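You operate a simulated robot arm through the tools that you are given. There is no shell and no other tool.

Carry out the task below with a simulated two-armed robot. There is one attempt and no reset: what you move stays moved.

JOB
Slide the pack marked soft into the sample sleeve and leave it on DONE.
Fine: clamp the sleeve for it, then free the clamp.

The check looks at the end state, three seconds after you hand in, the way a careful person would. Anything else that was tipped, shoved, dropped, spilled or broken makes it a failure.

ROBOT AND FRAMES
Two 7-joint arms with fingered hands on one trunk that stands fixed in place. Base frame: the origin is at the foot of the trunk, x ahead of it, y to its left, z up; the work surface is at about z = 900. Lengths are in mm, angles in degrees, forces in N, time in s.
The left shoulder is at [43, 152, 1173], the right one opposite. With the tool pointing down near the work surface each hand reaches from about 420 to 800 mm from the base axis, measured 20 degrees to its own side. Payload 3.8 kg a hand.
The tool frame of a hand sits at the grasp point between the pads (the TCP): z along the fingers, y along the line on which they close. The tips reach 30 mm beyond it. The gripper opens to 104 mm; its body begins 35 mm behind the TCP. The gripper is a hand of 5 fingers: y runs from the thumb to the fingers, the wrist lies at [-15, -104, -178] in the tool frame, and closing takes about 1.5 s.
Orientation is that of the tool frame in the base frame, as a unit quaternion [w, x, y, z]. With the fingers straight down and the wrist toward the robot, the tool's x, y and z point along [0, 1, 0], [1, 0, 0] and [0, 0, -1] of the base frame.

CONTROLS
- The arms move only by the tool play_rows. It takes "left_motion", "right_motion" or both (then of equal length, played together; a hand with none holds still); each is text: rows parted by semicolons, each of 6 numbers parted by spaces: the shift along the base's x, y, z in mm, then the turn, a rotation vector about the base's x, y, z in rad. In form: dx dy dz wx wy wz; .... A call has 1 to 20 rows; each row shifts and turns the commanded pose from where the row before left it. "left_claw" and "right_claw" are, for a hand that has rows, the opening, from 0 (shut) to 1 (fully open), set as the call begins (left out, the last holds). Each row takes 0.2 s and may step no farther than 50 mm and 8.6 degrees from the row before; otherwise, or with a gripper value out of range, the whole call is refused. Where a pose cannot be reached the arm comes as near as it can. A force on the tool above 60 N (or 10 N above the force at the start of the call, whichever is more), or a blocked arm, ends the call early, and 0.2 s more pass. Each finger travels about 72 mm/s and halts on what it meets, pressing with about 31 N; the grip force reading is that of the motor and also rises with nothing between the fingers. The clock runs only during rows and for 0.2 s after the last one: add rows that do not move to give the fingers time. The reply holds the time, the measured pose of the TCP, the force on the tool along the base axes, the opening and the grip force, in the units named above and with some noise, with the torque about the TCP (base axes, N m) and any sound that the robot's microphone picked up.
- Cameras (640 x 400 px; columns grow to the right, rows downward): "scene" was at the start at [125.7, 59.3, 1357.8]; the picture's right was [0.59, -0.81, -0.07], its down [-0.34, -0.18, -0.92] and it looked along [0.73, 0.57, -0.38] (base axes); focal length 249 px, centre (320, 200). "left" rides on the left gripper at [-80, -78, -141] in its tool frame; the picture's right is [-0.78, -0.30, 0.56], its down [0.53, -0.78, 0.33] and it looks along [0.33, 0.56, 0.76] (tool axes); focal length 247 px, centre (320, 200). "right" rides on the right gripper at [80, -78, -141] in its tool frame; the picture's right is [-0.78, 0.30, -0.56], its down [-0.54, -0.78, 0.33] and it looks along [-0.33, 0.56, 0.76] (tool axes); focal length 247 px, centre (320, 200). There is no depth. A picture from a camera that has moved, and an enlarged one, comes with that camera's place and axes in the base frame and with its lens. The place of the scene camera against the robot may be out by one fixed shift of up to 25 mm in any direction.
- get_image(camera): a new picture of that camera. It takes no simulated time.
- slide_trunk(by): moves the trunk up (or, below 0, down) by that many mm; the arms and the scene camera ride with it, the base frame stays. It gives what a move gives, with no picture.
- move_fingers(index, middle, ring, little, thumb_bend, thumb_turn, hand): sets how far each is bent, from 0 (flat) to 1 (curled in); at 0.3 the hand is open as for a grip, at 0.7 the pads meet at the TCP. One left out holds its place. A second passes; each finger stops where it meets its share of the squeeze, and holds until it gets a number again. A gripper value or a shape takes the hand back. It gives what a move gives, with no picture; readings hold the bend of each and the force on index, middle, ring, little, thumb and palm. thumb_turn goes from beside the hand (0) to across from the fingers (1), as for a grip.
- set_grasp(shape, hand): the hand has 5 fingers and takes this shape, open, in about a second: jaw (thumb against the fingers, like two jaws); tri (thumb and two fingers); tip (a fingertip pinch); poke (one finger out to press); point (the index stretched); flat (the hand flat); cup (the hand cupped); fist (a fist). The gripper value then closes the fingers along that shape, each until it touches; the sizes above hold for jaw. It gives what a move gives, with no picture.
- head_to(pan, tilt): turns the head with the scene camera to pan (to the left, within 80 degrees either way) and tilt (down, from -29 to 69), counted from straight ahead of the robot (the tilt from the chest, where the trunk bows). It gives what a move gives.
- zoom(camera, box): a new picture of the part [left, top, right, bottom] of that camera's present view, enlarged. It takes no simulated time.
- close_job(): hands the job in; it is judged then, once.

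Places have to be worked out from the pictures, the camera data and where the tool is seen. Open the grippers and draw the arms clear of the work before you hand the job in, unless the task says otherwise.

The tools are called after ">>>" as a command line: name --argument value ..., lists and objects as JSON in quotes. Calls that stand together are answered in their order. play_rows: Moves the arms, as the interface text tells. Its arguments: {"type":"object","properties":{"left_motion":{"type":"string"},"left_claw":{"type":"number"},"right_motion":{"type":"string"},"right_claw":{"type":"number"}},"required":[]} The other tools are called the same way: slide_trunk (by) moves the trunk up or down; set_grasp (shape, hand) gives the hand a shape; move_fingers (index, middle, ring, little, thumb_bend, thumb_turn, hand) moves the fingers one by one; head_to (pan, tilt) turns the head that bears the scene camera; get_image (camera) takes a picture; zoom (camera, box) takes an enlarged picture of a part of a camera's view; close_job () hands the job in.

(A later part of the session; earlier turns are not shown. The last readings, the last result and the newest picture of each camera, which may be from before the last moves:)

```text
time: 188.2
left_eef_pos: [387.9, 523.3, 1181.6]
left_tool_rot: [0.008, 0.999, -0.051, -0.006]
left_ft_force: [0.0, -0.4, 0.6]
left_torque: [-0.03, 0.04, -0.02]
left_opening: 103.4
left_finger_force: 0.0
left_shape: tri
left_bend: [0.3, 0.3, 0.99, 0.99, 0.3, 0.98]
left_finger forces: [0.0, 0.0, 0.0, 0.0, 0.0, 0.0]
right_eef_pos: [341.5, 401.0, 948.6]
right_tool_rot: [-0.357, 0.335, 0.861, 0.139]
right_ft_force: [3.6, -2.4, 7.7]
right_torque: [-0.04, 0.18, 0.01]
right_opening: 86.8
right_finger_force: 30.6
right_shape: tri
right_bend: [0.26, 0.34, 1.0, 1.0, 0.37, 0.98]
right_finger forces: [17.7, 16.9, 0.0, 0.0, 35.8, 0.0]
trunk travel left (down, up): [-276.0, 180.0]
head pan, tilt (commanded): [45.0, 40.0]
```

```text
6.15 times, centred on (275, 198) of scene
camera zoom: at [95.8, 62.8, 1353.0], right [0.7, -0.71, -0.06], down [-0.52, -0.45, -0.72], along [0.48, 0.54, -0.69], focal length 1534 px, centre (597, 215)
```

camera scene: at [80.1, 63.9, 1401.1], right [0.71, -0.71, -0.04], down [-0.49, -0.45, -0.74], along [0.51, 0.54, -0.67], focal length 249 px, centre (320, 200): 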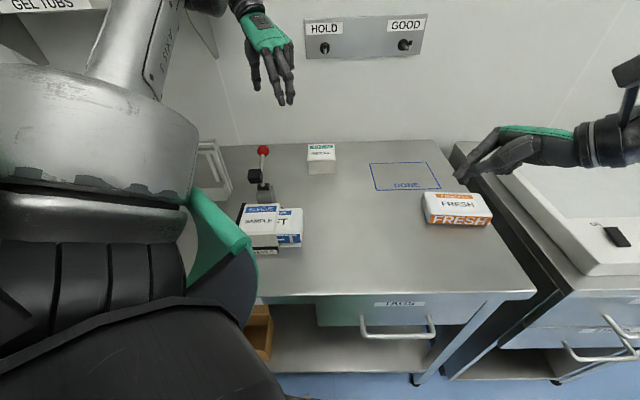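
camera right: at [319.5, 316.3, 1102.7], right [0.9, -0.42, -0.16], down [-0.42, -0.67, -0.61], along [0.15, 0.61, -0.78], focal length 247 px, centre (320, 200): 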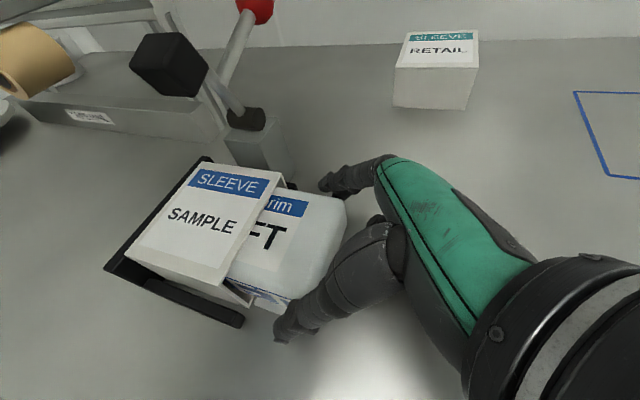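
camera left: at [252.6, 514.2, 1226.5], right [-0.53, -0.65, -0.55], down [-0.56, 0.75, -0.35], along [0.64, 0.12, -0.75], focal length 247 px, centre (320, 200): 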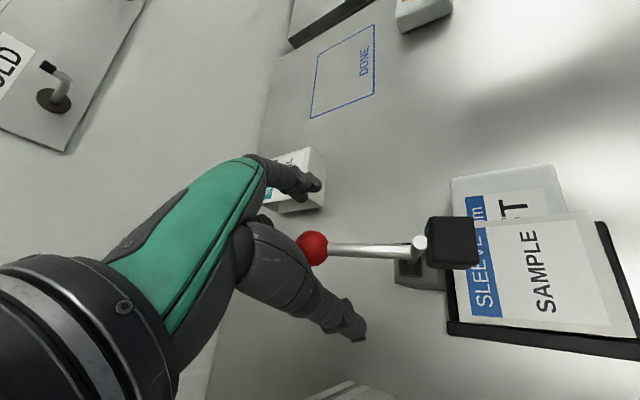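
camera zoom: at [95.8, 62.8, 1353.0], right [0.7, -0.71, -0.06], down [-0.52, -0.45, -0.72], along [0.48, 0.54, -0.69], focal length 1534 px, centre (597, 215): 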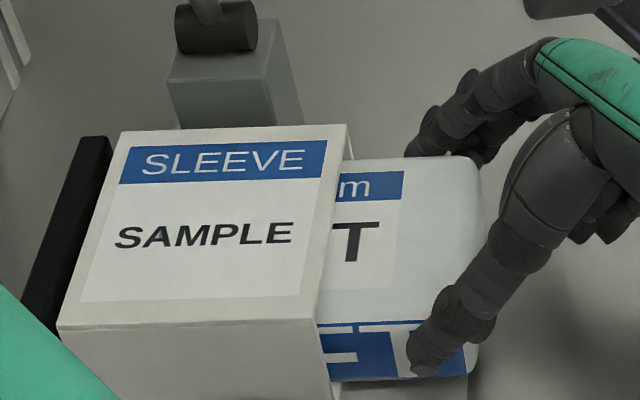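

The sleeve appears raised a little, held up by the tilted pack in my grip. I ease the grip gradually so that it can settle flat.

>>> play_rows --right_motion "0 0 0 0 0 0;0 0 0 0 0 0;0 0 0 0 0 0" --right_claw 0.8

>>> play_rows --right_motion "0 0 0 0 0 0;0 0 0 0 0 0;0 0 0 0 0 0" --right_claw 0.9

>>> zoom --camera "scene" --box '[235, 165, 315, 230]'

>>> zoom --camera "right" --box '[60, 120, 370, 350]'

```text
time: 188.9
left_eef_pos: [388.6, 523.2, 1180.9]
left_tool_rot: [0.007, 0.999, -0.052, -0.006]
left_ft_force: [0.0, 0.7, 0.6]
left_torque: [0.01, 0.0, 0.0]
left_opening: 104.0
left_finger_force: 0.0
left_shape: tri
left_bend: [0.3, 0.3, 0.99, 0.99, 0.3, 0.98]
left_finger forces: [0.0, 0.0, 0.0, 0.0, 0.0, 0.0]
right_eef_pos: [341.2, 401.9, 948.7]
right_tool_rot: [-0.357, 0.334, 0.861, 0.137]
right_ft_force: [4.1, -3.7, 7.0]
right_torque: [0.0, 0.16, -0.02]
right_opening: 86.9
right_finger_force: 31.2
right_shape: tri
right_bend: [0.26, 0.34, 1.0, 1.0, 0.37, 0.98]
right_finger forces: [17.8, 17.1, 0.0, 0.0, 35.8, 0.1]
trunk travel left (down, up): [-276.0, 180.0]
head pan, tilt (commanded): [45.0, 40.0]
```

```text
time: 189.8
left_eef_pos: [388.4, 525.0, 1180.4]
left_tool_rot: [0.008, 0.999, -0.05, -0.007]
left_ft_force: [-0.7, -0.2, 0.0]
left_torque: [0.05, -0.01, 0.01]
left_opening: 103.6
left_finger_force: 0.1
left_shape: tri
left_bend: [0.3, 0.3, 0.99, 0.99, 0.3, 0.98]
left_finger forces: [0.0, 0.0, 0.0, 0.0, 0.0, 0.0]
right_eef_pos: [340.2, 403.8, 945.9]
right_tool_rot: [-0.358, 0.334, 0.861, 0.137]
right_ft_force: [0.5, 0.3, 0.4]
right_torque: [0.01, -0.02, -0.03]
right_opening: 93.5
right_finger_force: 0.1
right_shape: tri
right_bend: [0.28, 0.32, 0.99, 0.99, 0.35, 0.98]
right_finger forces: [1.1, 0.0, 0.0, 0.0, 1.2, 0.1]
trunk travel left (down, up): [-276.0, 180.0]
head pan, tilt (commanded): [45.0, 40.0]
```

```text
6.15 times, centred on (275, 198) of scene
camera zoom: at [95.5, 63.8, 1352.9], right [0.7, -0.71, -0.06], down [-0.52, -0.45, -0.72], along [0.48, 0.54, -0.69], focal length 1534 px, centre (597, 215)
```

zoom: 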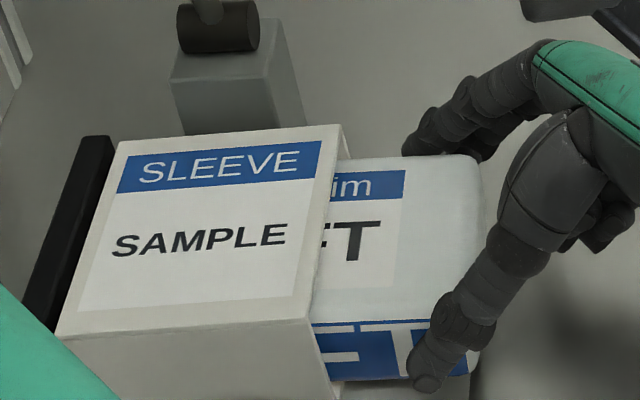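

```text
1.74 times, centred on (215, 235) of right
camera zoom: at [319.0, 316.5, 1104.5], right [0.9, -0.42, -0.16], down [-0.42, -0.67, -0.61], along [0.15, 0.61, -0.78], focal length 430 px, centre (503, 139)
```

zoom: 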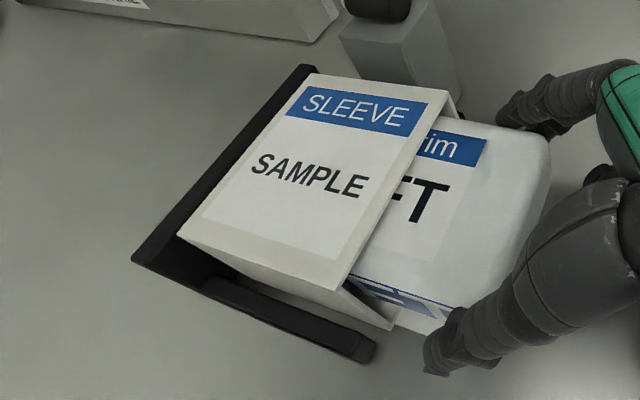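

It settled, sleeve edge now at r≈−94 (9 mm out). This "lift–pull–lower" walking works, so I do another cycle in one go.

>>> play_rows --right_motion "0 0 0 0 0 0;0 0 0 0 0 0;0 0 0 0 0 0;0 0 6 0 0 0;0 0 6 0 0 0;0 0 6 0 0 0;0 0 6 0 0 0;0 0 6 0 0 0;2.6 -2.4 0 0 0 0;2.6 -2.4 0 0 0 0;2.6 -2.4 0 0 0 0;2.6 -2.4 0 0 0 0;0 0 -6 0 0 0;0 0 -6 0 0 0;0 0 -6 0 0 0;0 0 -6 0 0 0;0 0 -5 0 0 0;0 0 0 0 0 0" --right_claw 0.4

>>> zoom --camera "right" --box '[60, 120, 370, 350]'

>>> zoom --camera "scene" --box '[235, 165, 315, 230]'

```text
time: 193.6
left_eef_pos: [387.5, 524.4, 1182.4]
left_tool_rot: [0.008, 0.999, -0.051, -0.007]
left_ft_force: [0.3, 0.0, 0.0]
left_torque: [0.0, 0.0, 0.02]
left_opening: 103.8
left_finger_force: 0.2
left_shape: tri
left_bend: [0.3, 0.3, 0.99, 0.99, 0.3, 0.98]
left_finger forces: [0.0, 0.1, 0.1, 0.1, 0.0, 0.0]
right_eef_pos: [350.7, 393.2, 948.1]
right_tool_rot: [-0.358, 0.334, 0.861, 0.138]
right_ft_force: [0.6, -0.9, 0.5]
right_torque: [-0.13, 0.08, 0.07]
right_opening: 85.9
right_finger_force: 30.9
right_shape: tri
right_bend: [0.27, 0.33, 1.0, 1.0, 0.46, 0.99]
right_finger forces: [17.5, 15.2, 0.1, 0.0, 33.0, 0.1]
trunk travel left (down, up): [-276.0, 180.0]
head pan, tilt (commanded): [45.0, 40.0]
```

```text
1.74 times, centred on (215, 235) of right
camera zoom: at [330.8, 306.3, 1105.5], right [0.9, -0.42, -0.16], down [-0.42, -0.67, -0.61], along [0.15, 0.61, -0.78], focal length 430 px, centre (503, 139)
```

zoom: 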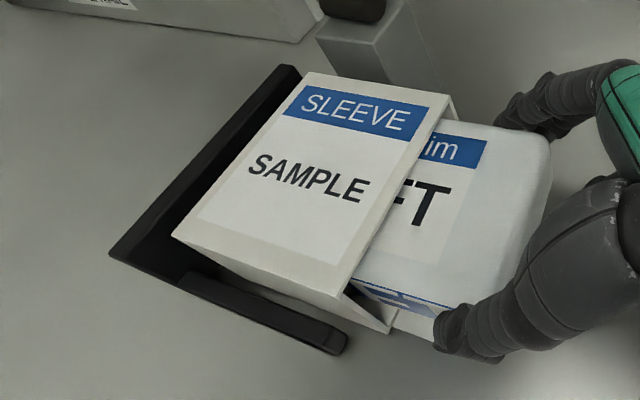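

```text
6.15 times, centred on (275, 198) of scene
camera zoom: at [95.9, 63.9, 1353.0], right [0.7, -0.71, -0.06], down [-0.52, -0.45, -0.72], along [0.48, 0.54, -0.69], focal length 1534 px, centre (597, 215)
```

zoom: 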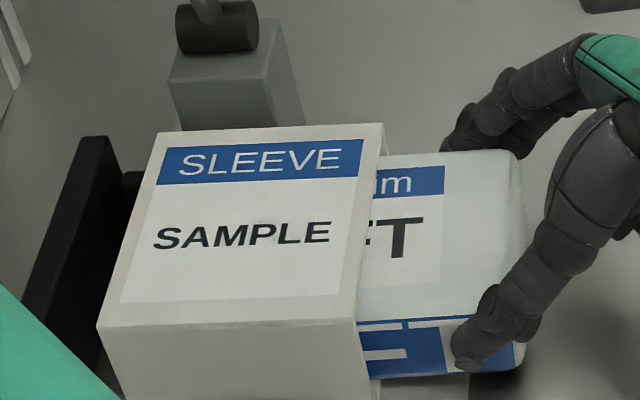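

Excellent: this time the sleeve came along fully. I lift again and pull a longer stretch.

>>> play_rows --right_motion "0 0 6 0 0 0;0 0 6 0 0 0;0 0 6 0 0 0;0 0 6 0 0 0;0 0 6 0 0 0;2.6 -2.4 0 0 0 0;3 -2.8 0 0 0 0;3 -2.8 0 0 0 0;3 -2.8 0 0 0 0;3 -2.8 0 0 0 0;3 -2.8 0 0 0 0;3 -2.8 0 0 0 0;0 0 0 0 0 0"

>>> zoom --camera "right" --box '[60, 120, 370, 350]'

>>> zoom --camera "scene" --box '[225, 155, 345, 240]'

```text
time: 196.3
left_eef_pos: [389.2, 524.5, 1180.8]
left_tool_rot: [0.009, 0.999, -0.051, -0.006]
left_ft_force: [-1.2, -0.1, -0.2]
left_torque: [0.01, -0.01, 0.0]
left_opening: 103.6
left_finger_force: 0.1
left_shape: tri
left_bend: [0.3, 0.3, 0.99, 0.99, 0.3, 0.98]
left_finger forces: [0.0, 0.0, 0.0, 0.1, 0.0, 0.0]
right_eef_pos: [371.5, 374.9, 977.2]
right_tool_rot: [-0.357, 0.336, 0.861, 0.136]
right_ft_force: [0.3, 0.0, -4.2]
right_torque: [-0.17, -0.21, -0.06]
right_opening: 85.8
right_finger_force: 30.9
right_shape: tri
right_bend: [0.27, 0.33, 1.0, 1.0, 0.46, 1.0]
right_finger forces: [17.2, 16.9, 0.0, 0.1, 34.7, 0.0]
trunk travel left (down, up): [-276.0, 180.0]
head pan, tilt (commanded): [45.0, 40.0]
```

```text
1.74 times, centred on (215, 235) of right
camera zoom: at [351.2, 287.7, 1135.2], right [0.9, -0.42, -0.16], down [-0.42, -0.67, -0.61], along [0.15, 0.61, -0.78], focal length 430 px, centre (503, 139)
```

zoom: 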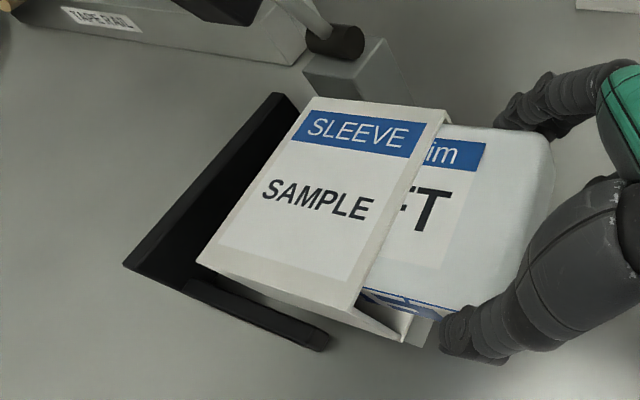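

```text
4.71 times, centred on (285, 198) of scene
camera zoom: at [95.9, 64.5, 1352.9], right [0.7, -0.71, -0.06], down [-0.52, -0.45, -0.72], along [0.48, 0.54, -0.69], focal length 1173 px, centre (485, 212)
```

zoom: 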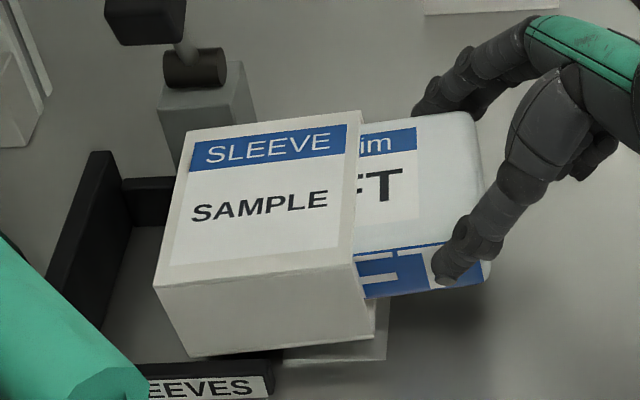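

The assembly now comes along as one piece. I keep pulling right, out of the fixture.

>>> play_rows --right_motion "3 -2.8 0 0 0 0;3.5 -3.3 0 0 0 0;3.5 -3.3 0 0 0 0;3.5 -3.3 0 0 0 0;3.5 -3.3 0 0 0 0;3.5 -3.3 0 0 0 0;3.5 -3.3 0 0 0 0;3.5 -3.3 0 0 0 0;3.5 -3.3 0 0 0 0;3.5 -3.3 0 0 0 0;3.5 -3.3 0 0 0 0;3.5 -3.3 0 0 0 0;3.5 -3.3 0 0 0 0;0 0 0 0 0 0"

>>> zoom --camera "scene" --box '[215, 140, 395, 270]'

>>> get_image --camera "right"

```text
time: 199.3
left_eef_pos: [388.4, 525.1, 1181.1]
left_tool_rot: [0.008, 0.999, -0.05, -0.007]
left_ft_force: [-0.6, 0.4, 0.3]
left_torque: [0.01, 0.02, -0.01]
left_opening: 103.9
left_finger_force: 0.0
left_shape: tri
left_bend: [0.3, 0.3, 0.99, 0.99, 0.3, 0.98]
left_finger forces: [0.0, 0.0, 0.0, 0.0, 0.0, 0.0]
right_eef_pos: [417.8, 330.9, 979.6]
right_tool_rot: [-0.358, 0.336, 0.861, 0.136]
right_ft_force: [-0.2, -0.5, -3.8]
right_torque: [-0.21, -0.2, 0.03]
right_opening: 85.7
right_finger_force: 30.9
right_shape: tri
right_bend: [0.27, 0.33, 1.0, 1.0, 0.46, 1.0]
right_finger forces: [17.1, 16.9, 0.0, 0.0, 34.7, 0.0]
trunk travel left (down, up): [-276.0, 180.0]
head pan, tilt (commanded): [45.0, 40.0]
```

```text
3.08 times, centred on (305, 205) of scene
camera zoom: at [95.9, 64.4, 1352.9], right [0.7, -0.71, -0.06], down [-0.52, -0.45, -0.72], along [0.48, 0.54, -0.69], focal length 767 px, centre (366, 185)
```

zoom: 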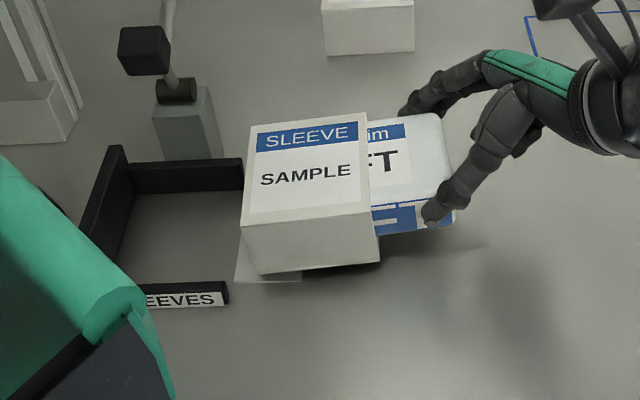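

```text
taken
camera right: at [396.5, 245.3, 1135.5], right [0.9, -0.42, -0.16], down [-0.42, -0.67, -0.61], along [0.15, 0.61, -0.78], focal length 247 px, centre (320, 200)
```

right: 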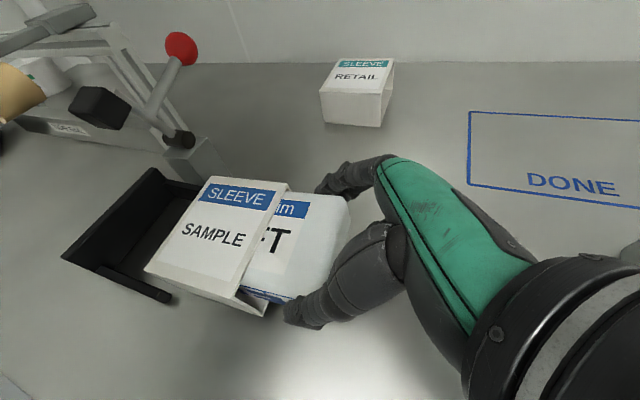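

It's completely out of the fixture with the pack still in place. I continue pulling to open table space where the left hand can take it (about r≈45, d≈548 for the sleeve's right part).

>>> play_rows --right_motion "3 -2 0 0 0 0;4.2 -2.3 0 0 0 0;4.2 -2.3 0 0 0 0;4.2 -2.3 0 0 0 0;4.2 -2.3 0 0 0 0;4.2 -2.3 0 0 0 0;4.2 -2.3 0 0 0 0;4.2 -2.3 0 0 0 0;4.2 -2.3 0 0 0 0;4.2 -2.3 0 0 0 0;4.2 -2.3 0 0 0 0;4.2 -2.3 0 0 0 0;4.2 -2.3 0 0 0 0;4.2 -2.3 0 0 0 0;4.2 -2.3 0 0 0 0;0 0 0 0 0 0"

>>> zoom --camera "scene" --box '[240, 130, 440, 270]'

>>> get_image --camera "right"

```text
time: 202.8
left_eef_pos: [389.4, 524.1, 1182.1]
left_tool_rot: [0.008, 0.999, -0.05, -0.007]
left_ft_force: [0.3, -0.1, 0.5]
left_torque: [0.02, 0.02, 0.01]
left_opening: 103.7
left_finger_force: 0.1
left_shape: tri
left_bend: [0.3, 0.3, 0.99, 0.99, 0.3, 0.98]
left_finger forces: [0.0, 0.0, 0.0, 0.0, 0.1, 0.1]
right_eef_pos: [473.9, 299.6, 978.3]
right_tool_rot: [-0.358, 0.335, 0.861, 0.137]
right_ft_force: [0.3, 0.1, -4.1]
right_torque: [-0.16, -0.16, 0.01]
right_opening: 85.7
right_finger_force: 30.9
right_shape: tri
right_bend: [0.27, 0.33, 1.0, 1.0, 0.46, 1.0]
right_finger forces: [17.2, 17.0, 0.1, 0.0, 34.7, 0.0]
right hand out of reach, approached as far as the arm can: row 15
trunk travel left (down, up): [-276.0, 180.0]
head pan, tilt (commanded): [45.0, 40.0]
```

```text
2.86 times, centred on (340, 200) of scene
camera zoom: at [96.0, 64.3, 1352.9], right [0.7, -0.71, -0.06], down [-0.52, -0.45, -0.72], along [0.48, 0.54, -0.69], focal length 712 px, centre (263, 200)
```

zoom: 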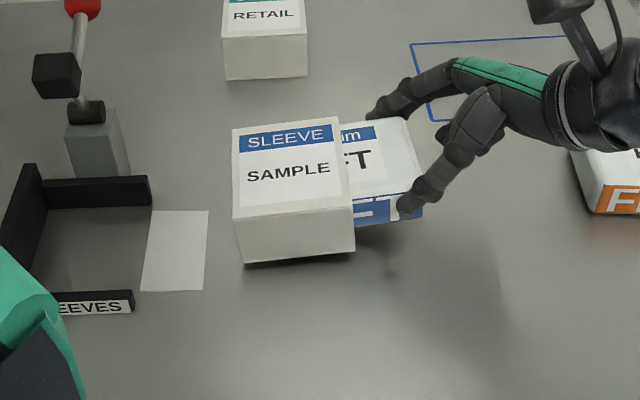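

```text
taken
camera right: at [453.9, 213.4, 1135.1], right [0.9, -0.42, -0.16], down [-0.42, -0.67, -0.61], along [0.15, 0.61, -0.78], focal length 247 px, centre (320, 200)
```

right: 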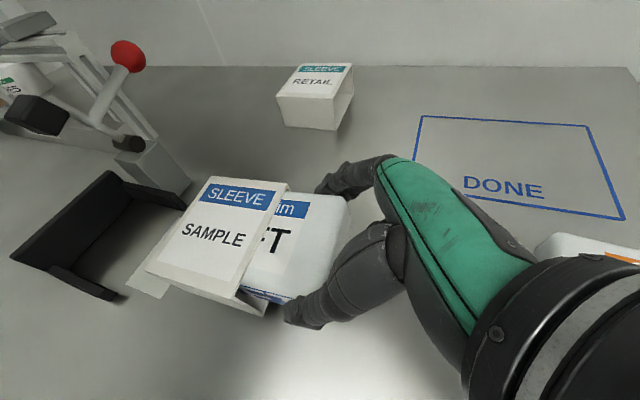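

The assembly now stands in free space. I lower it flat, then ease the grip off.

>>> play_rows --right_motion "0 0 -6 0 0 0;0 0 -6 0 0 0;0 0 -6 0 0 0;0 0 -6 0 0 0;0 0 -6 0 0 0;0 0 -2 0 0 0;0 0 0 0 0 0"

>>> play_rows --right_motion "0 0 0 0 0 0;0 0 0 0 0 0;0 0 0 0 0 0" --right_claw 0.83

>>> play_rows --right_motion "0 0 0 0 0 0;0 0 0 0 0 0;0 0 0 0 0 0;5 -5 0 0 0 0;8 -8 2 0 0 0;10 -10 3 0 0 0;10 -10 3 0 0 0;10 -10 3 0 0 0;10 -12 5 0 0 0;10 -15 10 0 0 0;0 -20 20 0 0 0;-10 -30 20 0 0 0;-10 -35 20 0 0 0;-10 -35 20 0 0 0;0 0 0 0 0 0" --right_claw 1

>>> get_image --camera "scene"

>>> get_image --camera "right"

```text
time: 204.3
left_eef_pos: [389.1, 525.1, 1180.7]
left_tool_rot: [0.008, 0.999, -0.05, -0.006]
left_ft_force: [-0.2, 0.2, -0.2]
left_torque: [0.01, -0.01, 0.02]
left_opening: 103.7
left_finger_force: 0.0
left_shape: tri
left_bend: [0.3, 0.3, 0.99, 0.99, 0.3, 0.98]
left_finger forces: [0.0, 0.0, 0.0, 0.1, 0.1, 0.0]
right_eef_pos: [474.0, 298.2, 971.4]
right_tool_rot: [-0.357, 0.336, 0.861, 0.137]
right_ft_force: [-0.3, -0.2, -4.0]
right_torque: [-0.15, -0.14, -0.01]
right_opening: 85.6
right_finger_force: 31.3
right_shape: tri
right_bend: [0.27, 0.33, 1.0, 1.0, 0.46, 1.0]
right_finger forces: [17.1, 17.0, 0.1, 0.1, 34.7, 0.0]
right hand out of reach, approached as far as the arm can: row 1, 2, 4, 5
trunk travel left (down, up): [-276.0, 180.0]
head pan, tilt (commanded): [45.0, 40.0]
```

```text
time: 205.2
left_eef_pos: [388.1, 524.0, 1180.5]
left_tool_rot: [0.008, 0.999, -0.051, -0.006]
left_ft_force: [-0.5, -0.1, -0.2]
left_torque: [0.0, 0.02, -0.01]
left_opening: 103.8
left_finger_force: 0.1
left_shape: tri
left_bend: [0.3, 0.3, 0.99, 0.99, 0.3, 0.98]
left_finger forces: [0.0, 0.0, 0.0, 0.1, 0.1, 0.0]
right_eef_pos: [473.1, 299.4, 972.2]
right_tool_rot: [-0.357, 0.336, 0.861, 0.137]
right_ft_force: [0.8, -0.5, -0.9]
right_torque: [-0.01, -0.02, -0.01]
right_opening: 86.3
right_finger_force: 0.1
right_shape: tri
right_bend: [0.26, 0.33, 0.99, 0.99, 0.46, 0.99]
right_finger forces: [0.0, 0.1, 0.0, 0.1, 0.0, 0.1]
trunk travel left (down, up): [-276.0, 180.0]
head pan, tilt (commanded): [45.0, 40.0]
```

```text
time: 208.3
left_eef_pos: [387.8, 525.5, 1181.2]
left_tool_rot: [0.008, 0.999, -0.052, -0.006]
left_ft_force: [-0.8, -0.7, 0.2]
left_torque: [0.01, 0.01, 0.01]
left_opening: 103.7
left_finger_force: 0.1
left_shape: tri
left_bend: [0.3, 0.3, 0.99, 0.99, 0.3, 0.98]
left_finger forces: [0.1, 0.1, 0.0, 0.1, 0.0, 0.0]
right_eef_pos: [456.0, 153.1, 1058.9]
right_tool_rot: [-0.358, 0.334, 0.861, 0.137]
right_ft_force: [0.2, 0.5, -0.4]
right_torque: [0.02, 0.01, -0.01]
right_opening: 103.9
right_finger_force: 0.0
right_shape: tri
right_bend: [0.3, 0.3, 0.99, 0.99, 0.3, 0.98]
right_finger forces: [0.1, 0.0, 0.1, 0.0, 0.0, 0.0]
right hand out of reach, approached as far as the arm can: row 4, 5, 6, 7, 8, 9, 10
trunk travel left (down, up): [-276.0, 180.0]
head pan, tilt (commanded): [45.0, 40.0]
```

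```text
taken
camera scene: at [95.8, 64.6, 1352.9], right [0.7, -0.71, -0.06], down [-0.52, -0.46, -0.72], along [0.48, 0.54, -0.69], focal length 249 px, centre (320, 200)
```

scene: 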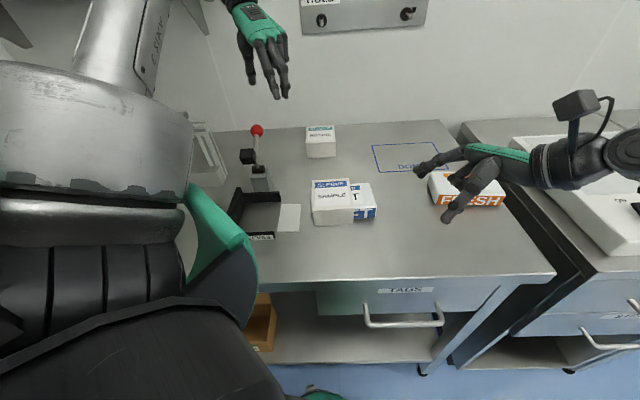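

```text
taken
camera right: at [435.0, 66.2, 1215.4], right [0.9, -0.42, -0.16], down [-0.42, -0.67, -0.61], along [0.15, 0.61, -0.78], focal length 247 px, centre (320, 200)
```

right: 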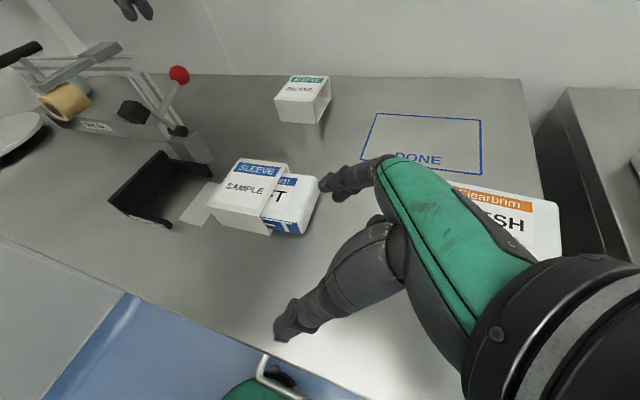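

The assembly settled flat and upright on the table. I zoom to check that the pack is still well inside the sleeve.

>>> zoom --camera "right" --box '[180, 140, 340, 250]'

>>> zoom --camera "scene" --box '[290, 160, 400, 240]'

```text
3.64 times, centred on (260, 195) of right
camera zoom: at [435.0, 66.2, 1215.4], right [0.9, -0.42, -0.16], down [-0.42, -0.67, -0.61], along [0.15, 0.61, -0.78], focal length 898 px, centre (538, 218)
```

zoom: 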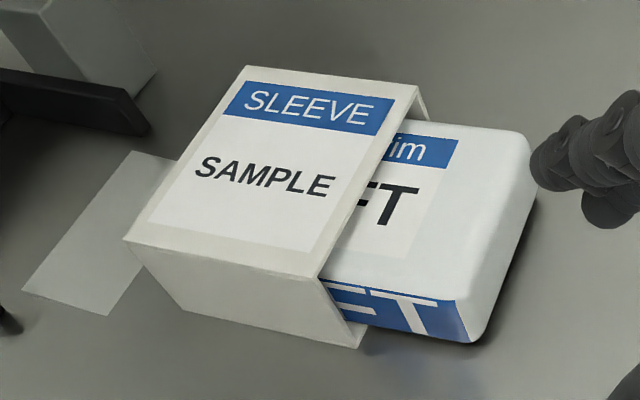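

```text
5.00 times, centred on (345, 200) of scene
camera zoom: at [95.8, 64.6, 1352.9], right [0.7, -0.71, -0.06], down [-0.52, -0.46, -0.72], along [0.48, 0.54, -0.69], focal length 1247 px, centre (195, 200)
```

zoom: 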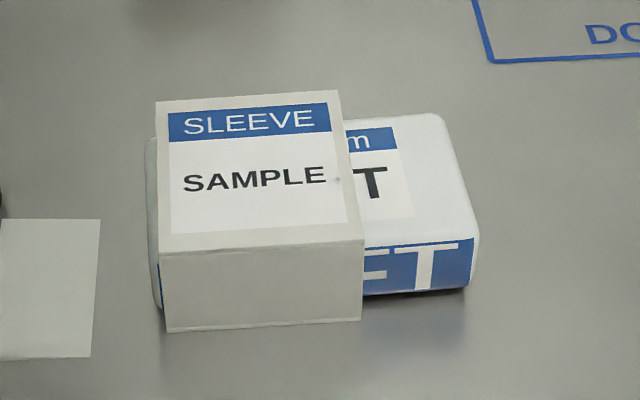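

The pack is inside the sleeve (a few mm out at the left, ~52 mm at the right). The assembly's center is about (r 55, d 541); DONE lies 300 mm further along base +x. I first move the right arm well aside.

>>> play_rows --right_motion "-5 -30 20 -0.0973 -0.0876 0;-5 -35 20 -0.0973 -0.0876 0;-5 -35 20 -0.0973 -0.0876 0;-5 -35 20 -0.0973 -0.0876 0;-5 -35 15 -0.0973 -0.0876 0;-5 -35 15 -0.0973 -0.0876 0;0 -20 10 0 0 -0.13;0 -20 10 0 0 -0.13;0 -10 10 0 0 -0.13;0 -10 0 0 0 -0.13;0 0 0 0 0 -0.13;0 0 0 0 0 -0.13;0 0 0 0 0 0"

>>> get_image --camera "scene"

```text
time: 211.2
left_eef_pos: [388.6, 523.6, 1181.8]
left_tool_rot: [0.008, 0.999, -0.051, -0.006]
left_ft_force: [-0.1, -0.2, 0.5]
left_torque: [-0.03, 0.03, -0.03]
left_opening: 104.1
left_finger_force: 0.2
left_shape: tri
left_bend: [0.3, 0.3, 0.99, 0.99, 0.3, 0.98]
left_finger forces: [0.0, 0.0, 0.1, 0.1, 0.1, 0.0]
right_eef_pos: [425.9, -112.5, 1199.5]
right_tool_rot: [-0.024, 0.7, 0.714, -0.024]
right_ft_force: [-0.1, 1.0, -0.7]
right_torque: [0.01, 0.0, -0.05]
right_opening: 104.1
right_finger_force: 0.1
right_shape: tri
right_bend: [0.3, 0.3, 0.99, 0.99, 0.3, 0.98]
right_finger forces: [0.0, 0.0, 0.1, 0.1, 0.1, 0.1]
trunk travel left (down, up): [-276.0, 180.0]
head pan, tilt (commanded): [45.0, 40.0]
```

```text
taken
camera scene: at [95.6, 63.6, 1353.0], right [0.7, -0.71, -0.06], down [-0.52, -0.45, -0.72], along [0.48, 0.54, -0.69], focal length 249 px, centre (320, 200)
```

scene: 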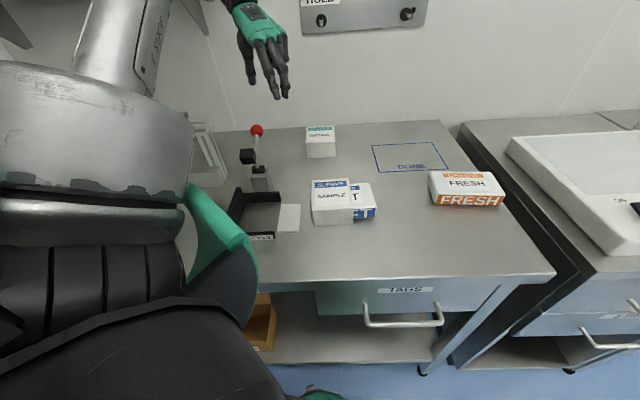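

Now I turn the left hand to yaw 45° while moving it forward over free table, near (550, 362).

>>> play_rows --left_motion "5 -5 5 0 0 0.137;5 -5 5 0 0 0.137;8 -8 5 0 0 0.137;8 -8 5 0 0 0.137;8 -8 0 0 0 0.137;10 -10 0 0 0 0.137;10 -10 0 0 0 0.137;10 -10 0 0 0 0.137;10 -10 0 0 0 0.137;10 -10 0 0 0 0.137;10 -10 0 0 0 0.137;10 -10 0 0 0 0.137;10 -10 0 0 0 0.137;10 -10 0 0 0 0.137;10 -10 0 0 0 0.137;10 -10 0 0 0 0.137;10 -10 0 0 0 0.137;8 -8 0 0 0 0.137;0 0 0 0 0 0"

>>> get_image --camera "scene"

>>> get_image --camera "left"

```text
time: 215.2
left_eef_pos: [550.8, 361.8, 1200.8]
left_tool_rot: [0.008, 0.378, 0.926, 0.004]
left_ft_force: [0.0, -0.1, 0.1]
left_torque: [0.01, -0.01, 0.04]
left_opening: 103.5
left_finger_force: 0.1
left_shape: tri
left_bend: [0.3, 0.3, 0.99, 0.99, 0.3, 0.98]
left_finger forces: [0.0, 0.1, 0.1, 0.1, 0.0, 0.0]
right_eef_pos: [426.0, -112.7, 1199.9]
right_tool_rot: [-0.026, 0.699, 0.714, -0.025]
right_ft_force: [0.5, 0.8, 0.7]
right_torque: [0.0, 0.0, 0.01]
right_opening: 103.8
right_finger_force: 0.0
right_shape: tri
right_bend: [0.3, 0.3, 0.99, 0.99, 0.3, 0.98]
right_finger forces: [0.0, 0.1, 0.0, 0.1, 0.1, 0.0]
trunk travel left (down, up): [-276.0, 180.0]
head pan, tilt (commanded): [45.0, 40.0]
```

```text
taken
camera scene: at [95.6, 64.0, 1353.0], right [0.7, -0.71, -0.06], down [-0.52, -0.45, -0.72], along [0.48, 0.54, -0.69], focal length 249 px, centre (320, 200)
```

scene: 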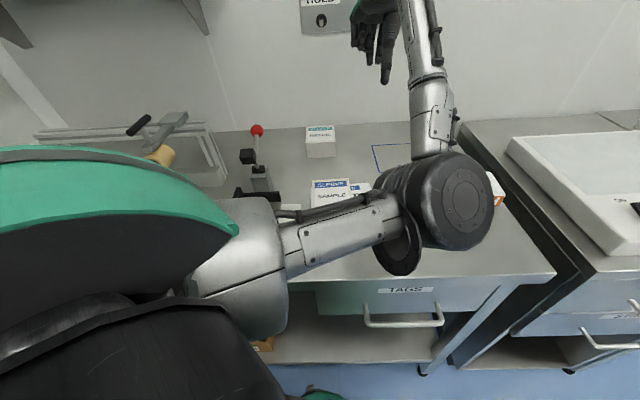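

```text
taken
camera left: at [551.3, 249.8, 1342.5], right [0.36, -0.75, -0.55], down [-0.92, -0.18, -0.35], along [0.17, 0.63, -0.76], focal length 247 px, centre (320, 200)
```

left: 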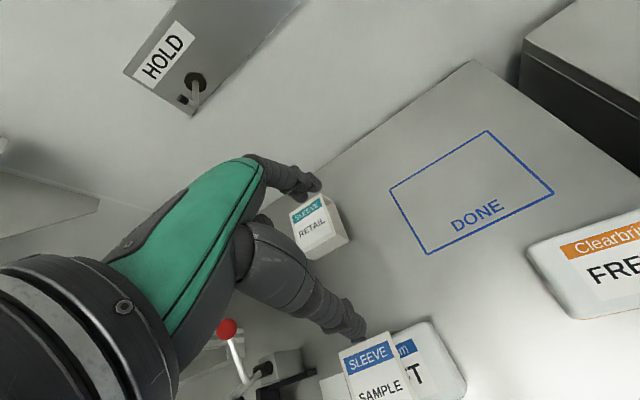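

Now I test lowering here at yaw 45°, toward z≈1000.

>>> play_rows --left_motion "0 0 -25 0 0 0;0 0 -30 0 0 0;0 0 -30 0 0 0;0 0 -30 0 0 0;0 0 -30 0 0 0;0 0 -30 0 0 0;0 0 -20 0 0 0;0 0 0 0 0 0"

>>> get_image --camera "scene"

```text
time: 216.9
left_eef_pos: [551.3, 363.0, 1006.5]
left_tool_rot: [0.009, 0.379, 0.925, 0.006]
left_ft_force: [-0.1, -0.2, 0.6]
left_torque: [0.0, 0.04, 0.03]
left_opening: 103.7
left_finger_force: 0.2
left_shape: tri
left_bend: [0.3, 0.3, 0.99, 0.99, 0.3, 0.98]
left_finger forces: [0.1, 0.0, 0.1, 0.0, 0.0, 0.1]
right_eef_pos: [426.4, -113.5, 1198.6]
right_tool_rot: [-0.026, 0.699, 0.715, -0.026]
right_ft_force: [-0.7, 0.7, 0.4]
right_torque: [0.0, 0.03, 0.02]
right_opening: 103.6
right_finger_force: 0.1
right_shape: tri
right_bend: [0.3, 0.3, 0.99, 0.99, 0.3, 0.98]
right_finger forces: [0.0, 0.1, 0.1, 0.1, 0.0, 0.1]
trunk travel left (down, up): [-276.0, 180.0]
head pan, tilt (commanded): [45.0, 40.0]
```

```text
taken
camera scene: at [95.6, 63.7, 1353.0], right [0.7, -0.71, -0.06], down [-0.52, -0.45, -0.72], along [0.48, 0.54, -0.69], focal length 249 px, centre (320, 200)
```

scene: 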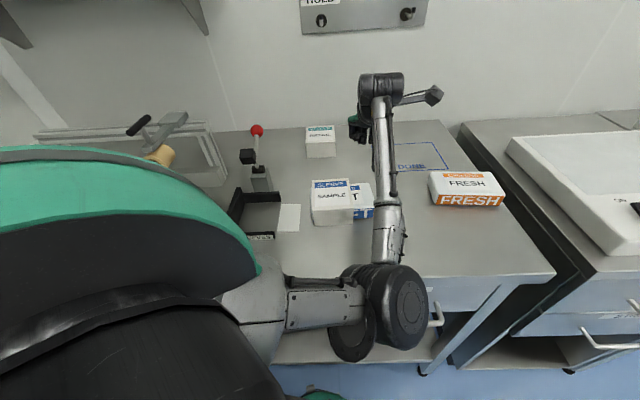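

It tracks well here. I try moving nearer, toward the sleeve at (418, 346), staying above it.

>>> play_rows --left_motion "-15 -2 0 0 0 0;-20 -2 0 0 0 0;-20 -2 0 0 0 0;-20 -2 0 0 0 0;0 0 0 0 0 0"

>>> get_image --camera "scene"

```text
time: 218.2
left_eef_pos: [477.8, 359.1, 1017.2]
left_tool_rot: [0.015, 0.374, 0.927, 0.015]
left_ft_force: [-0.3, 0.1, -0.6]
left_torque: [-0.02, 0.01, 0.0]
left_opening: 103.9
left_finger_force: 0.0
left_shape: tri
left_bend: [0.3, 0.3, 0.99, 0.99, 0.3, 0.98]
left_finger forces: [0.0, 0.0, 0.0, 0.0, 0.1, 0.0]
right_eef_pos: [427.0, -114.1, 1199.6]
right_tool_rot: [-0.026, 0.699, 0.714, -0.025]
right_ft_force: [0.4, -0.4, -0.1]
right_torque: [-0.01, -0.03, -0.01]
right_opening: 104.0
right_finger_force: 0.1
right_shape: tri
right_bend: [0.3, 0.3, 0.99, 0.99, 0.3, 0.98]
right_finger forces: [0.0, 0.0, 0.1, 0.0, 0.0, 0.1]
trunk travel left (down, up): [-276.0, 180.0]
head pan, tilt (commanded): [45.0, 40.0]
```

```text
taken
camera scene: at [95.9, 63.7, 1352.9], right [0.7, -0.71, -0.06], down [-0.52, -0.45, -0.72], along [0.48, 0.54, -0.69], focal length 249 px, centre (320, 200)
```

scene: 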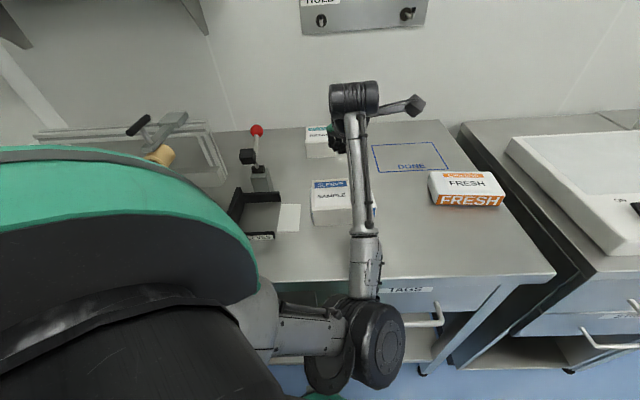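

At x≈478 the elbow meets the body again, so yaw 45° only works further out. I'll do it in two stages: first carry with the left hand at yaw −135° (elbow up) outward, then regrip at yaw 45°. I raise and turn the hand back.

>>> play_rows --left_motion "20 2 20 -0.01 0.02 0;20 2 35 0 0 0;20 0 40 0 0 0;10 0 40 0 0 0;0 0 35 0 0 0;-8 8 10 0 0 -0.137;-10 10 0 0 0 -0.137;-10 10 0 0 0 -0.137;-10 10 0 0 0 -0.137;-10 10 0 0 0 -0.137;-10 10 0 0 0 -0.137;-10 10 0 0 0 -0.137;-10 10 0 0 0 -0.137;-10 10 0 0 0 -0.137;-10 10 0 0 0 -0.137;-10 10 0 0 0 -0.137;-10 10 0 0 0 -0.137;-10 10 0 0 0 -0.137;0 0 0 0 0 0"

>>> get_image --camera "scene"

```text
time: 222.2
left_eef_pos: [416.6, 485.8, 1186.2]
left_tool_rot: [-0.002, 0.958, 0.288, -0.003]
left_ft_force: [0.1, 0.4, 0.3]
left_torque: [0.01, 0.01, 0.0]
left_opening: 103.9
left_finger_force: 0.0
left_shape: tri
left_bend: [0.3, 0.3, 0.99, 0.99, 0.3, 0.98]
left_finger forces: [0.0, 0.0, 0.0, 0.0, 0.1, 0.1]
right_eef_pos: [427.8, -112.4, 1198.8]
right_tool_rot: [-0.027, 0.699, 0.714, -0.024]
right_ft_force: [-0.3, -0.5, 0.0]
right_torque: [0.03, -0.02, 0.01]
right_opening: 103.9
right_finger_force: 0.1
right_shape: tri
right_bend: [0.3, 0.3, 0.99, 0.99, 0.3, 0.98]
right_finger forces: [0.0, 0.0, 0.0, 0.0, 0.0, 0.0]
trunk travel left (down, up): [-276.0, 180.0]
head pan, tilt (commanded): [45.0, 40.0]
```

```text
taken
camera scene: at [95.9, 63.5, 1353.0], right [0.7, -0.71, -0.06], down [-0.52, -0.45, -0.72], along [0.48, 0.54, -0.69], focal length 249 px, centre (320, 200)
```

scene: 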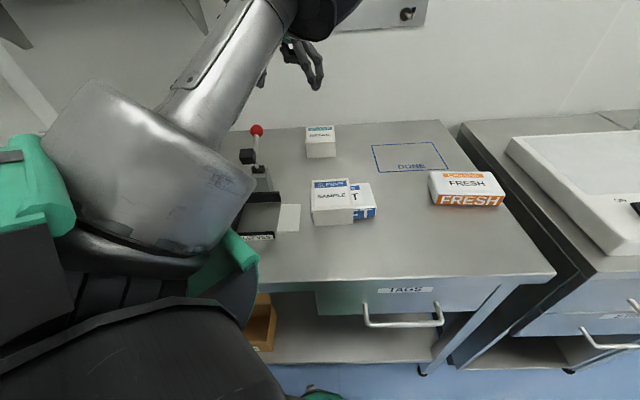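

Continue turning to yaw −135° while moving toward (416, 368).

>>> play_rows --left_motion "0 0 5 0 0 -0.137;0 0 5 0 0 -0.137;0 -5 0 0 0 -0.137;0 -15 0 0 0 -0.137;0 -20 0 0 0 -0.137;0 -20 0 0 0 -0.137;0 -20 0 0 0 -0.137;0 -20 0 0 0 -0.137;0 -18 0 0 0 -0.137;0 0 0 0 0 -0.137;0 0 0 0 0 0"

>>> move_fingers --hand "left" --index 0.18 --middle 0.16 --ring 0.99 --little 0.99 --thumb_bend 0.2 --thumb_turn 0.98

>>> slide_trunk --by -110

>>> get_image --camera "scene"

>>> get_image --camera "left"

```text
time: 224.6
left_eef_pos: [417.2, 368.4, 1195.6]
left_tool_rot: [-0.002, 0.924, -0.383, -0.001]
left_ft_force: [0.3, -0.1, 0.3]
left_torque: [0.0, -0.01, 0.01]
left_opening: 103.7
left_finger_force: 0.1
left_shape: tri
left_bend: [0.3, 0.3, 0.99, 0.99, 0.3, 0.98]
left_finger forces: [0.0, 0.1, 0.0, 0.0, 0.1, 0.0]
right_eef_pos: [426.3, -112.1, 1198.6]
right_tool_rot: [-0.026, 0.699, 0.714, -0.025]
right_ft_force: [-0.2, 0.0, 0.4]
right_torque: [0.0, 0.02, 0.01]
right_opening: 103.6
right_finger_force: 0.1
right_shape: tri
right_bend: [0.3, 0.3, 0.99, 0.99, 0.3, 0.98]
right_finger forces: [0.0, 0.0, 0.0, 0.0, 0.0, 0.0]
trunk travel left (down, up): [-276.0, 180.0]
head pan, tilt (commanded): [45.0, 40.0]
```

```text
time: 225.6
left_eef_pos: [417.6, 368.7, 1195.6]
left_tool_rot: [-0.003, 0.924, -0.382, -0.002]
left_ft_force: [0.8, 0.0, -0.1]
left_torque: [-0.02, -0.01, -0.01]
left_opening: 128.1
left_finger_force: 0.1
left_shape: fingers
left_bend: [0.18, 0.16, 0.99, 0.99, 0.2, 0.95]
left_finger forces: [0.0, 0.0, 0.0, 0.0, 0.1, 0.1]
right_eef_pos: [426.0, -112.7, 1198.8]
right_tool_rot: [-0.026, 0.7, 0.714, -0.025]
right_ft_force: [0.2, -0.2, -0.2]
right_torque: [0.03, 0.01, 0.05]
right_opening: 103.9
right_finger_force: 0.1
right_shape: tri
right_bend: [0.3, 0.3, 0.99, 0.99, 0.3, 0.98]
right_finger forces: [0.0, 0.1, 0.0, 0.1, 0.0, 0.1]
trunk travel left (down, up): [-276.0, 180.0]
head pan, tilt (commanded): [45.0, 40.0]
```

```text
time: 227.0
left_eef_pos: [416.2, 368.0, 1087.5]
left_tool_rot: [-0.003, 0.924, -0.383, 0.0]
left_ft_force: [0.0, 0.4, 0.1]
left_torque: [0.02, -0.05, 0.03]
left_opening: 128.3
left_finger_force: 0.1
left_shape: fingers
left_bend: [0.18, 0.16, 0.99, 0.99, 0.2, 0.95]
left_finger forces: [0.0, 0.0, 0.0, 0.1, 0.1, 0.1]
right_eef_pos: [425.5, -112.2, 1089.6]
right_tool_rot: [-0.025, 0.699, 0.714, -0.025]
right_ft_force: [0.3, 1.2, -0.3]
right_torque: [0.02, 0.03, -0.02]
right_opening: 103.8
right_finger_force: 0.0
right_shape: tri
right_bend: [0.3, 0.3, 0.99, 0.99, 0.3, 0.98]
right_finger forces: [0.1, 0.1, 0.0, 0.0, 0.0, 0.0]
trunk travel left (down, up): [-166.0, 290.0]
head pan, tilt (commanded): [45.0, 40.0]
```

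```text
taken
camera scene: at [150.5, 63.8, 1223.2], right [0.69, -0.71, -0.15], down [-0.61, -0.45, -0.65], along [0.39, 0.54, -0.75], focal length 249 px, centre (320, 200)
```

scene: 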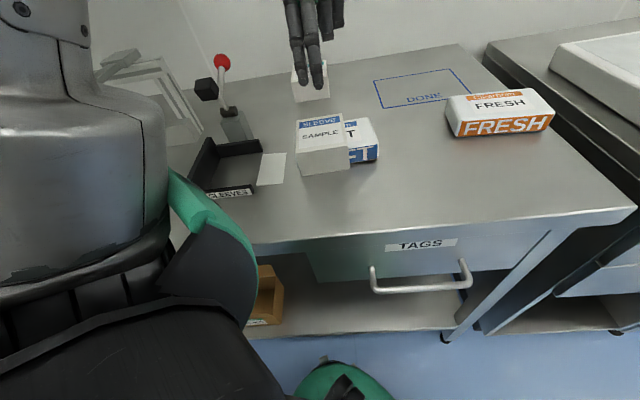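

```text
taken
camera left: at [415.3, 478.6, 1229.3], right [-0.34, 0.76, -0.55], down [0.93, 0.17, -0.33], along [-0.16, -0.62, -0.77], focal length 247 px, centre (320, 200)
```

left: 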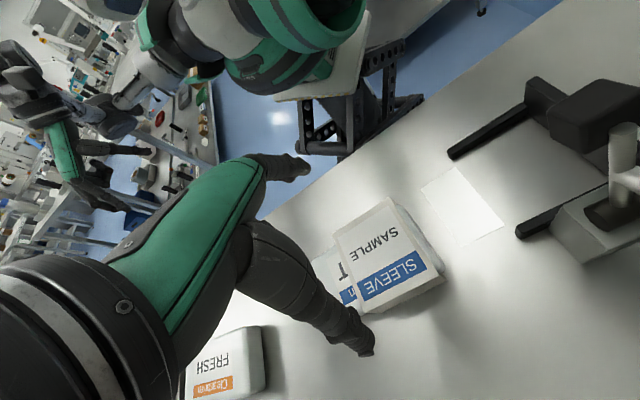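

The left camera gives the sleeve's center at about (402, 358), yaw +2.7°. I move the left hand over the assembly's balance point (417, 345), match the yaw, and lower to just above.

>>> play_rows --left_motion "0.5 -8 0 0 0 0.02;0.5 -8 -10 0 0 0.027;0 -7 -20 0 0 0;0 0 -30 0 0 0;0 0 -25 0 0 0;0 0 0 0 0 0"

>>> get_image --camera "left"

>>> zoom --camera "scene" --box '[260, 60, 400, 190]'

```text
time: 228.4
left_eef_pos: [418.3, 345.0, 1000.7]
left_tool_rot: [-0.004, 0.933, -0.36, -0.002]
left_ft_force: [0.8, -0.1, -0.1]
left_torque: [-0.05, -0.01, -0.01]
left_opening: 128.4
left_finger_force: 0.0
left_shape: fingers
left_bend: [0.18, 0.16, 0.99, 0.99, 0.2, 0.95]
left_finger forces: [0.1, 0.0, 0.0, 0.1, 0.0, 0.0]
right_eef_pos: [425.4, -111.4, 1088.6]
right_tool_rot: [-0.026, 0.699, 0.714, -0.024]
right_ft_force: [0.4, -0.2, 0.0]
right_torque: [0.01, -0.01, -0.03]
right_opening: 103.7
right_finger_force: 0.1
right_shape: tri
right_bend: [0.3, 0.3, 0.99, 0.99, 0.3, 0.98]
right_finger forces: [0.0, 0.1, 0.0, 0.0, 0.0, 0.0]
trunk travel left (down, up): [-166.0, 290.0]
head pan, tilt (commanded): [45.0, 40.0]
```

```text
taken
camera left: at [412.8, 455.2, 1143.0], right [-0.37, 0.75, -0.55], down [0.92, 0.22, -0.33], along [-0.13, -0.63, -0.77], focal length 247 px, centre (320, 200)
```

left: 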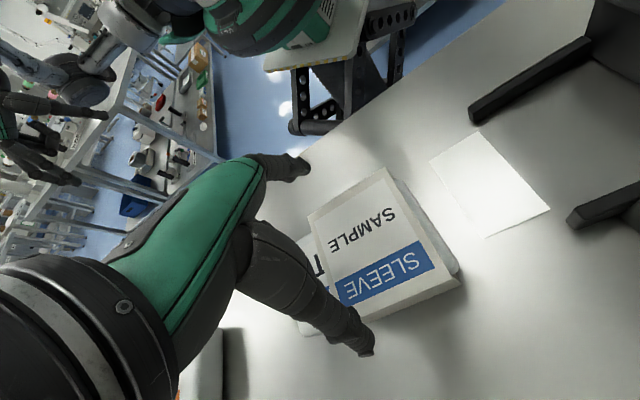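

```text
3.08 times, centred on (330, 125) of scene
camera zoom: at [151.0, 63.6, 1223.1], right [0.69, -0.71, -0.15], down [-0.61, -0.45, -0.65], along [0.39, 0.54, -0.75], focal length 767 px, centre (289, 431)
```

zoom: 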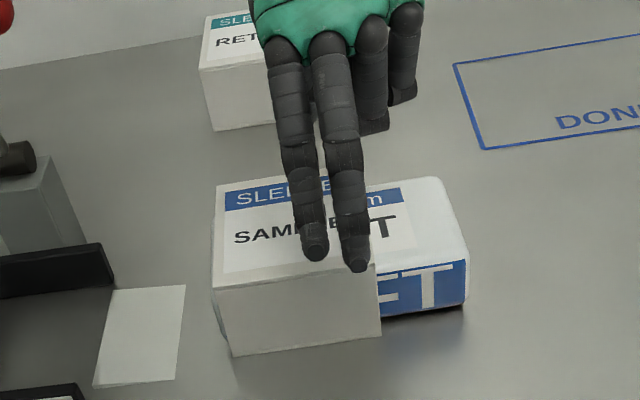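

Alignment looks good: fingers hang just in front of the sleeve's front face, thumb behind. I lower to z≈951.

>>> play_rows --left_motion "0 0 -15 0 0 0;0 0 -15 0 0 0;0 0 -12 0 0 0;0 0 -8 0 0 0;0 0 0 0 0 0"

>>> zoom --camera "scene" --box '[260, 60, 400, 190]'

>>> get_image --camera "left"

```text
time: 229.6
left_eef_pos: [433.9, 346.3, 963.4]
left_tool_rot: [-0.003, 0.934, -0.357, -0.005]
left_ft_force: [0.7, -0.4, 0.1]
left_torque: [-0.02, -0.01, 0.02]
left_opening: 128.1
left_finger_force: 0.0
left_shape: fingers
left_bend: [0.18, 0.16, 0.99, 0.99, 0.2, 0.95]
left_finger forces: [0.0, 0.0, 0.0, 0.0, 0.0, 0.0]
left hand out of reach, approached as far as the arm can: row 2, 3, 4
right_eef_pos: [425.9, -112.6, 1088.4]
right_tool_rot: [-0.026, 0.699, 0.714, -0.025]
right_ft_force: [0.6, -0.6, 0.6]
right_torque: [-0.02, -0.01, -0.01]
right_opening: 103.3
right_finger_force: 0.0
right_shape: tri
right_bend: [0.3, 0.3, 0.99, 0.99, 0.3, 0.98]
right_finger forces: [0.0, 0.1, 0.0, 0.0, 0.0, 0.1]
trunk travel left (down, up): [-166.0, 290.0]
head pan, tilt (commanded): [45.0, 40.0]
```

```text
3.08 times, centred on (330, 125) of scene
camera zoom: at [151.1, 63.8, 1223.1], right [0.69, -0.71, -0.15], down [-0.61, -0.45, -0.65], along [0.39, 0.54, -0.75], focal length 767 px, centre (289, 431)
```

zoom: 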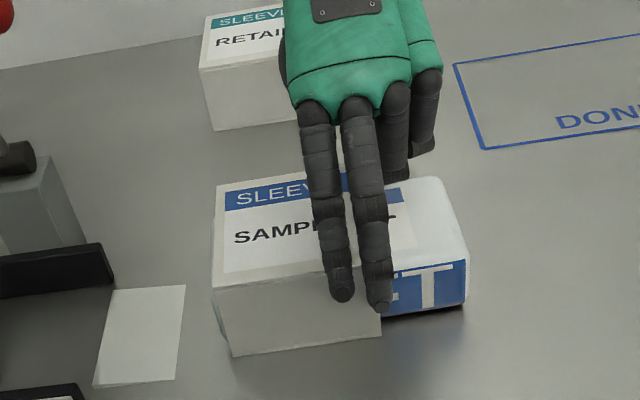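

```text
taken
camera left: at [426.4, 455.3, 1107.5], right [-0.38, 0.74, -0.55], down [0.92, 0.22, -0.34], along [-0.13, -0.63, -0.77], focal length 247 px, centre (320, 200)
```

left: 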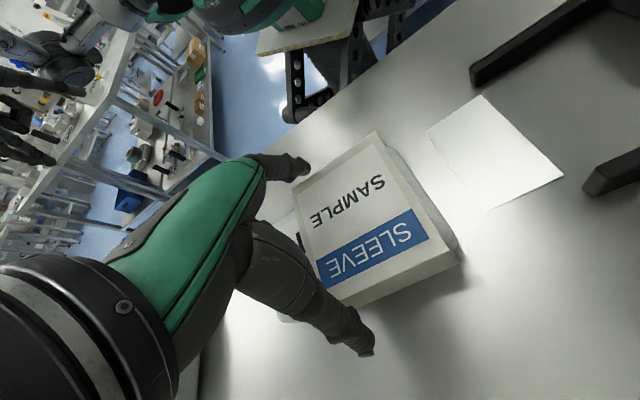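

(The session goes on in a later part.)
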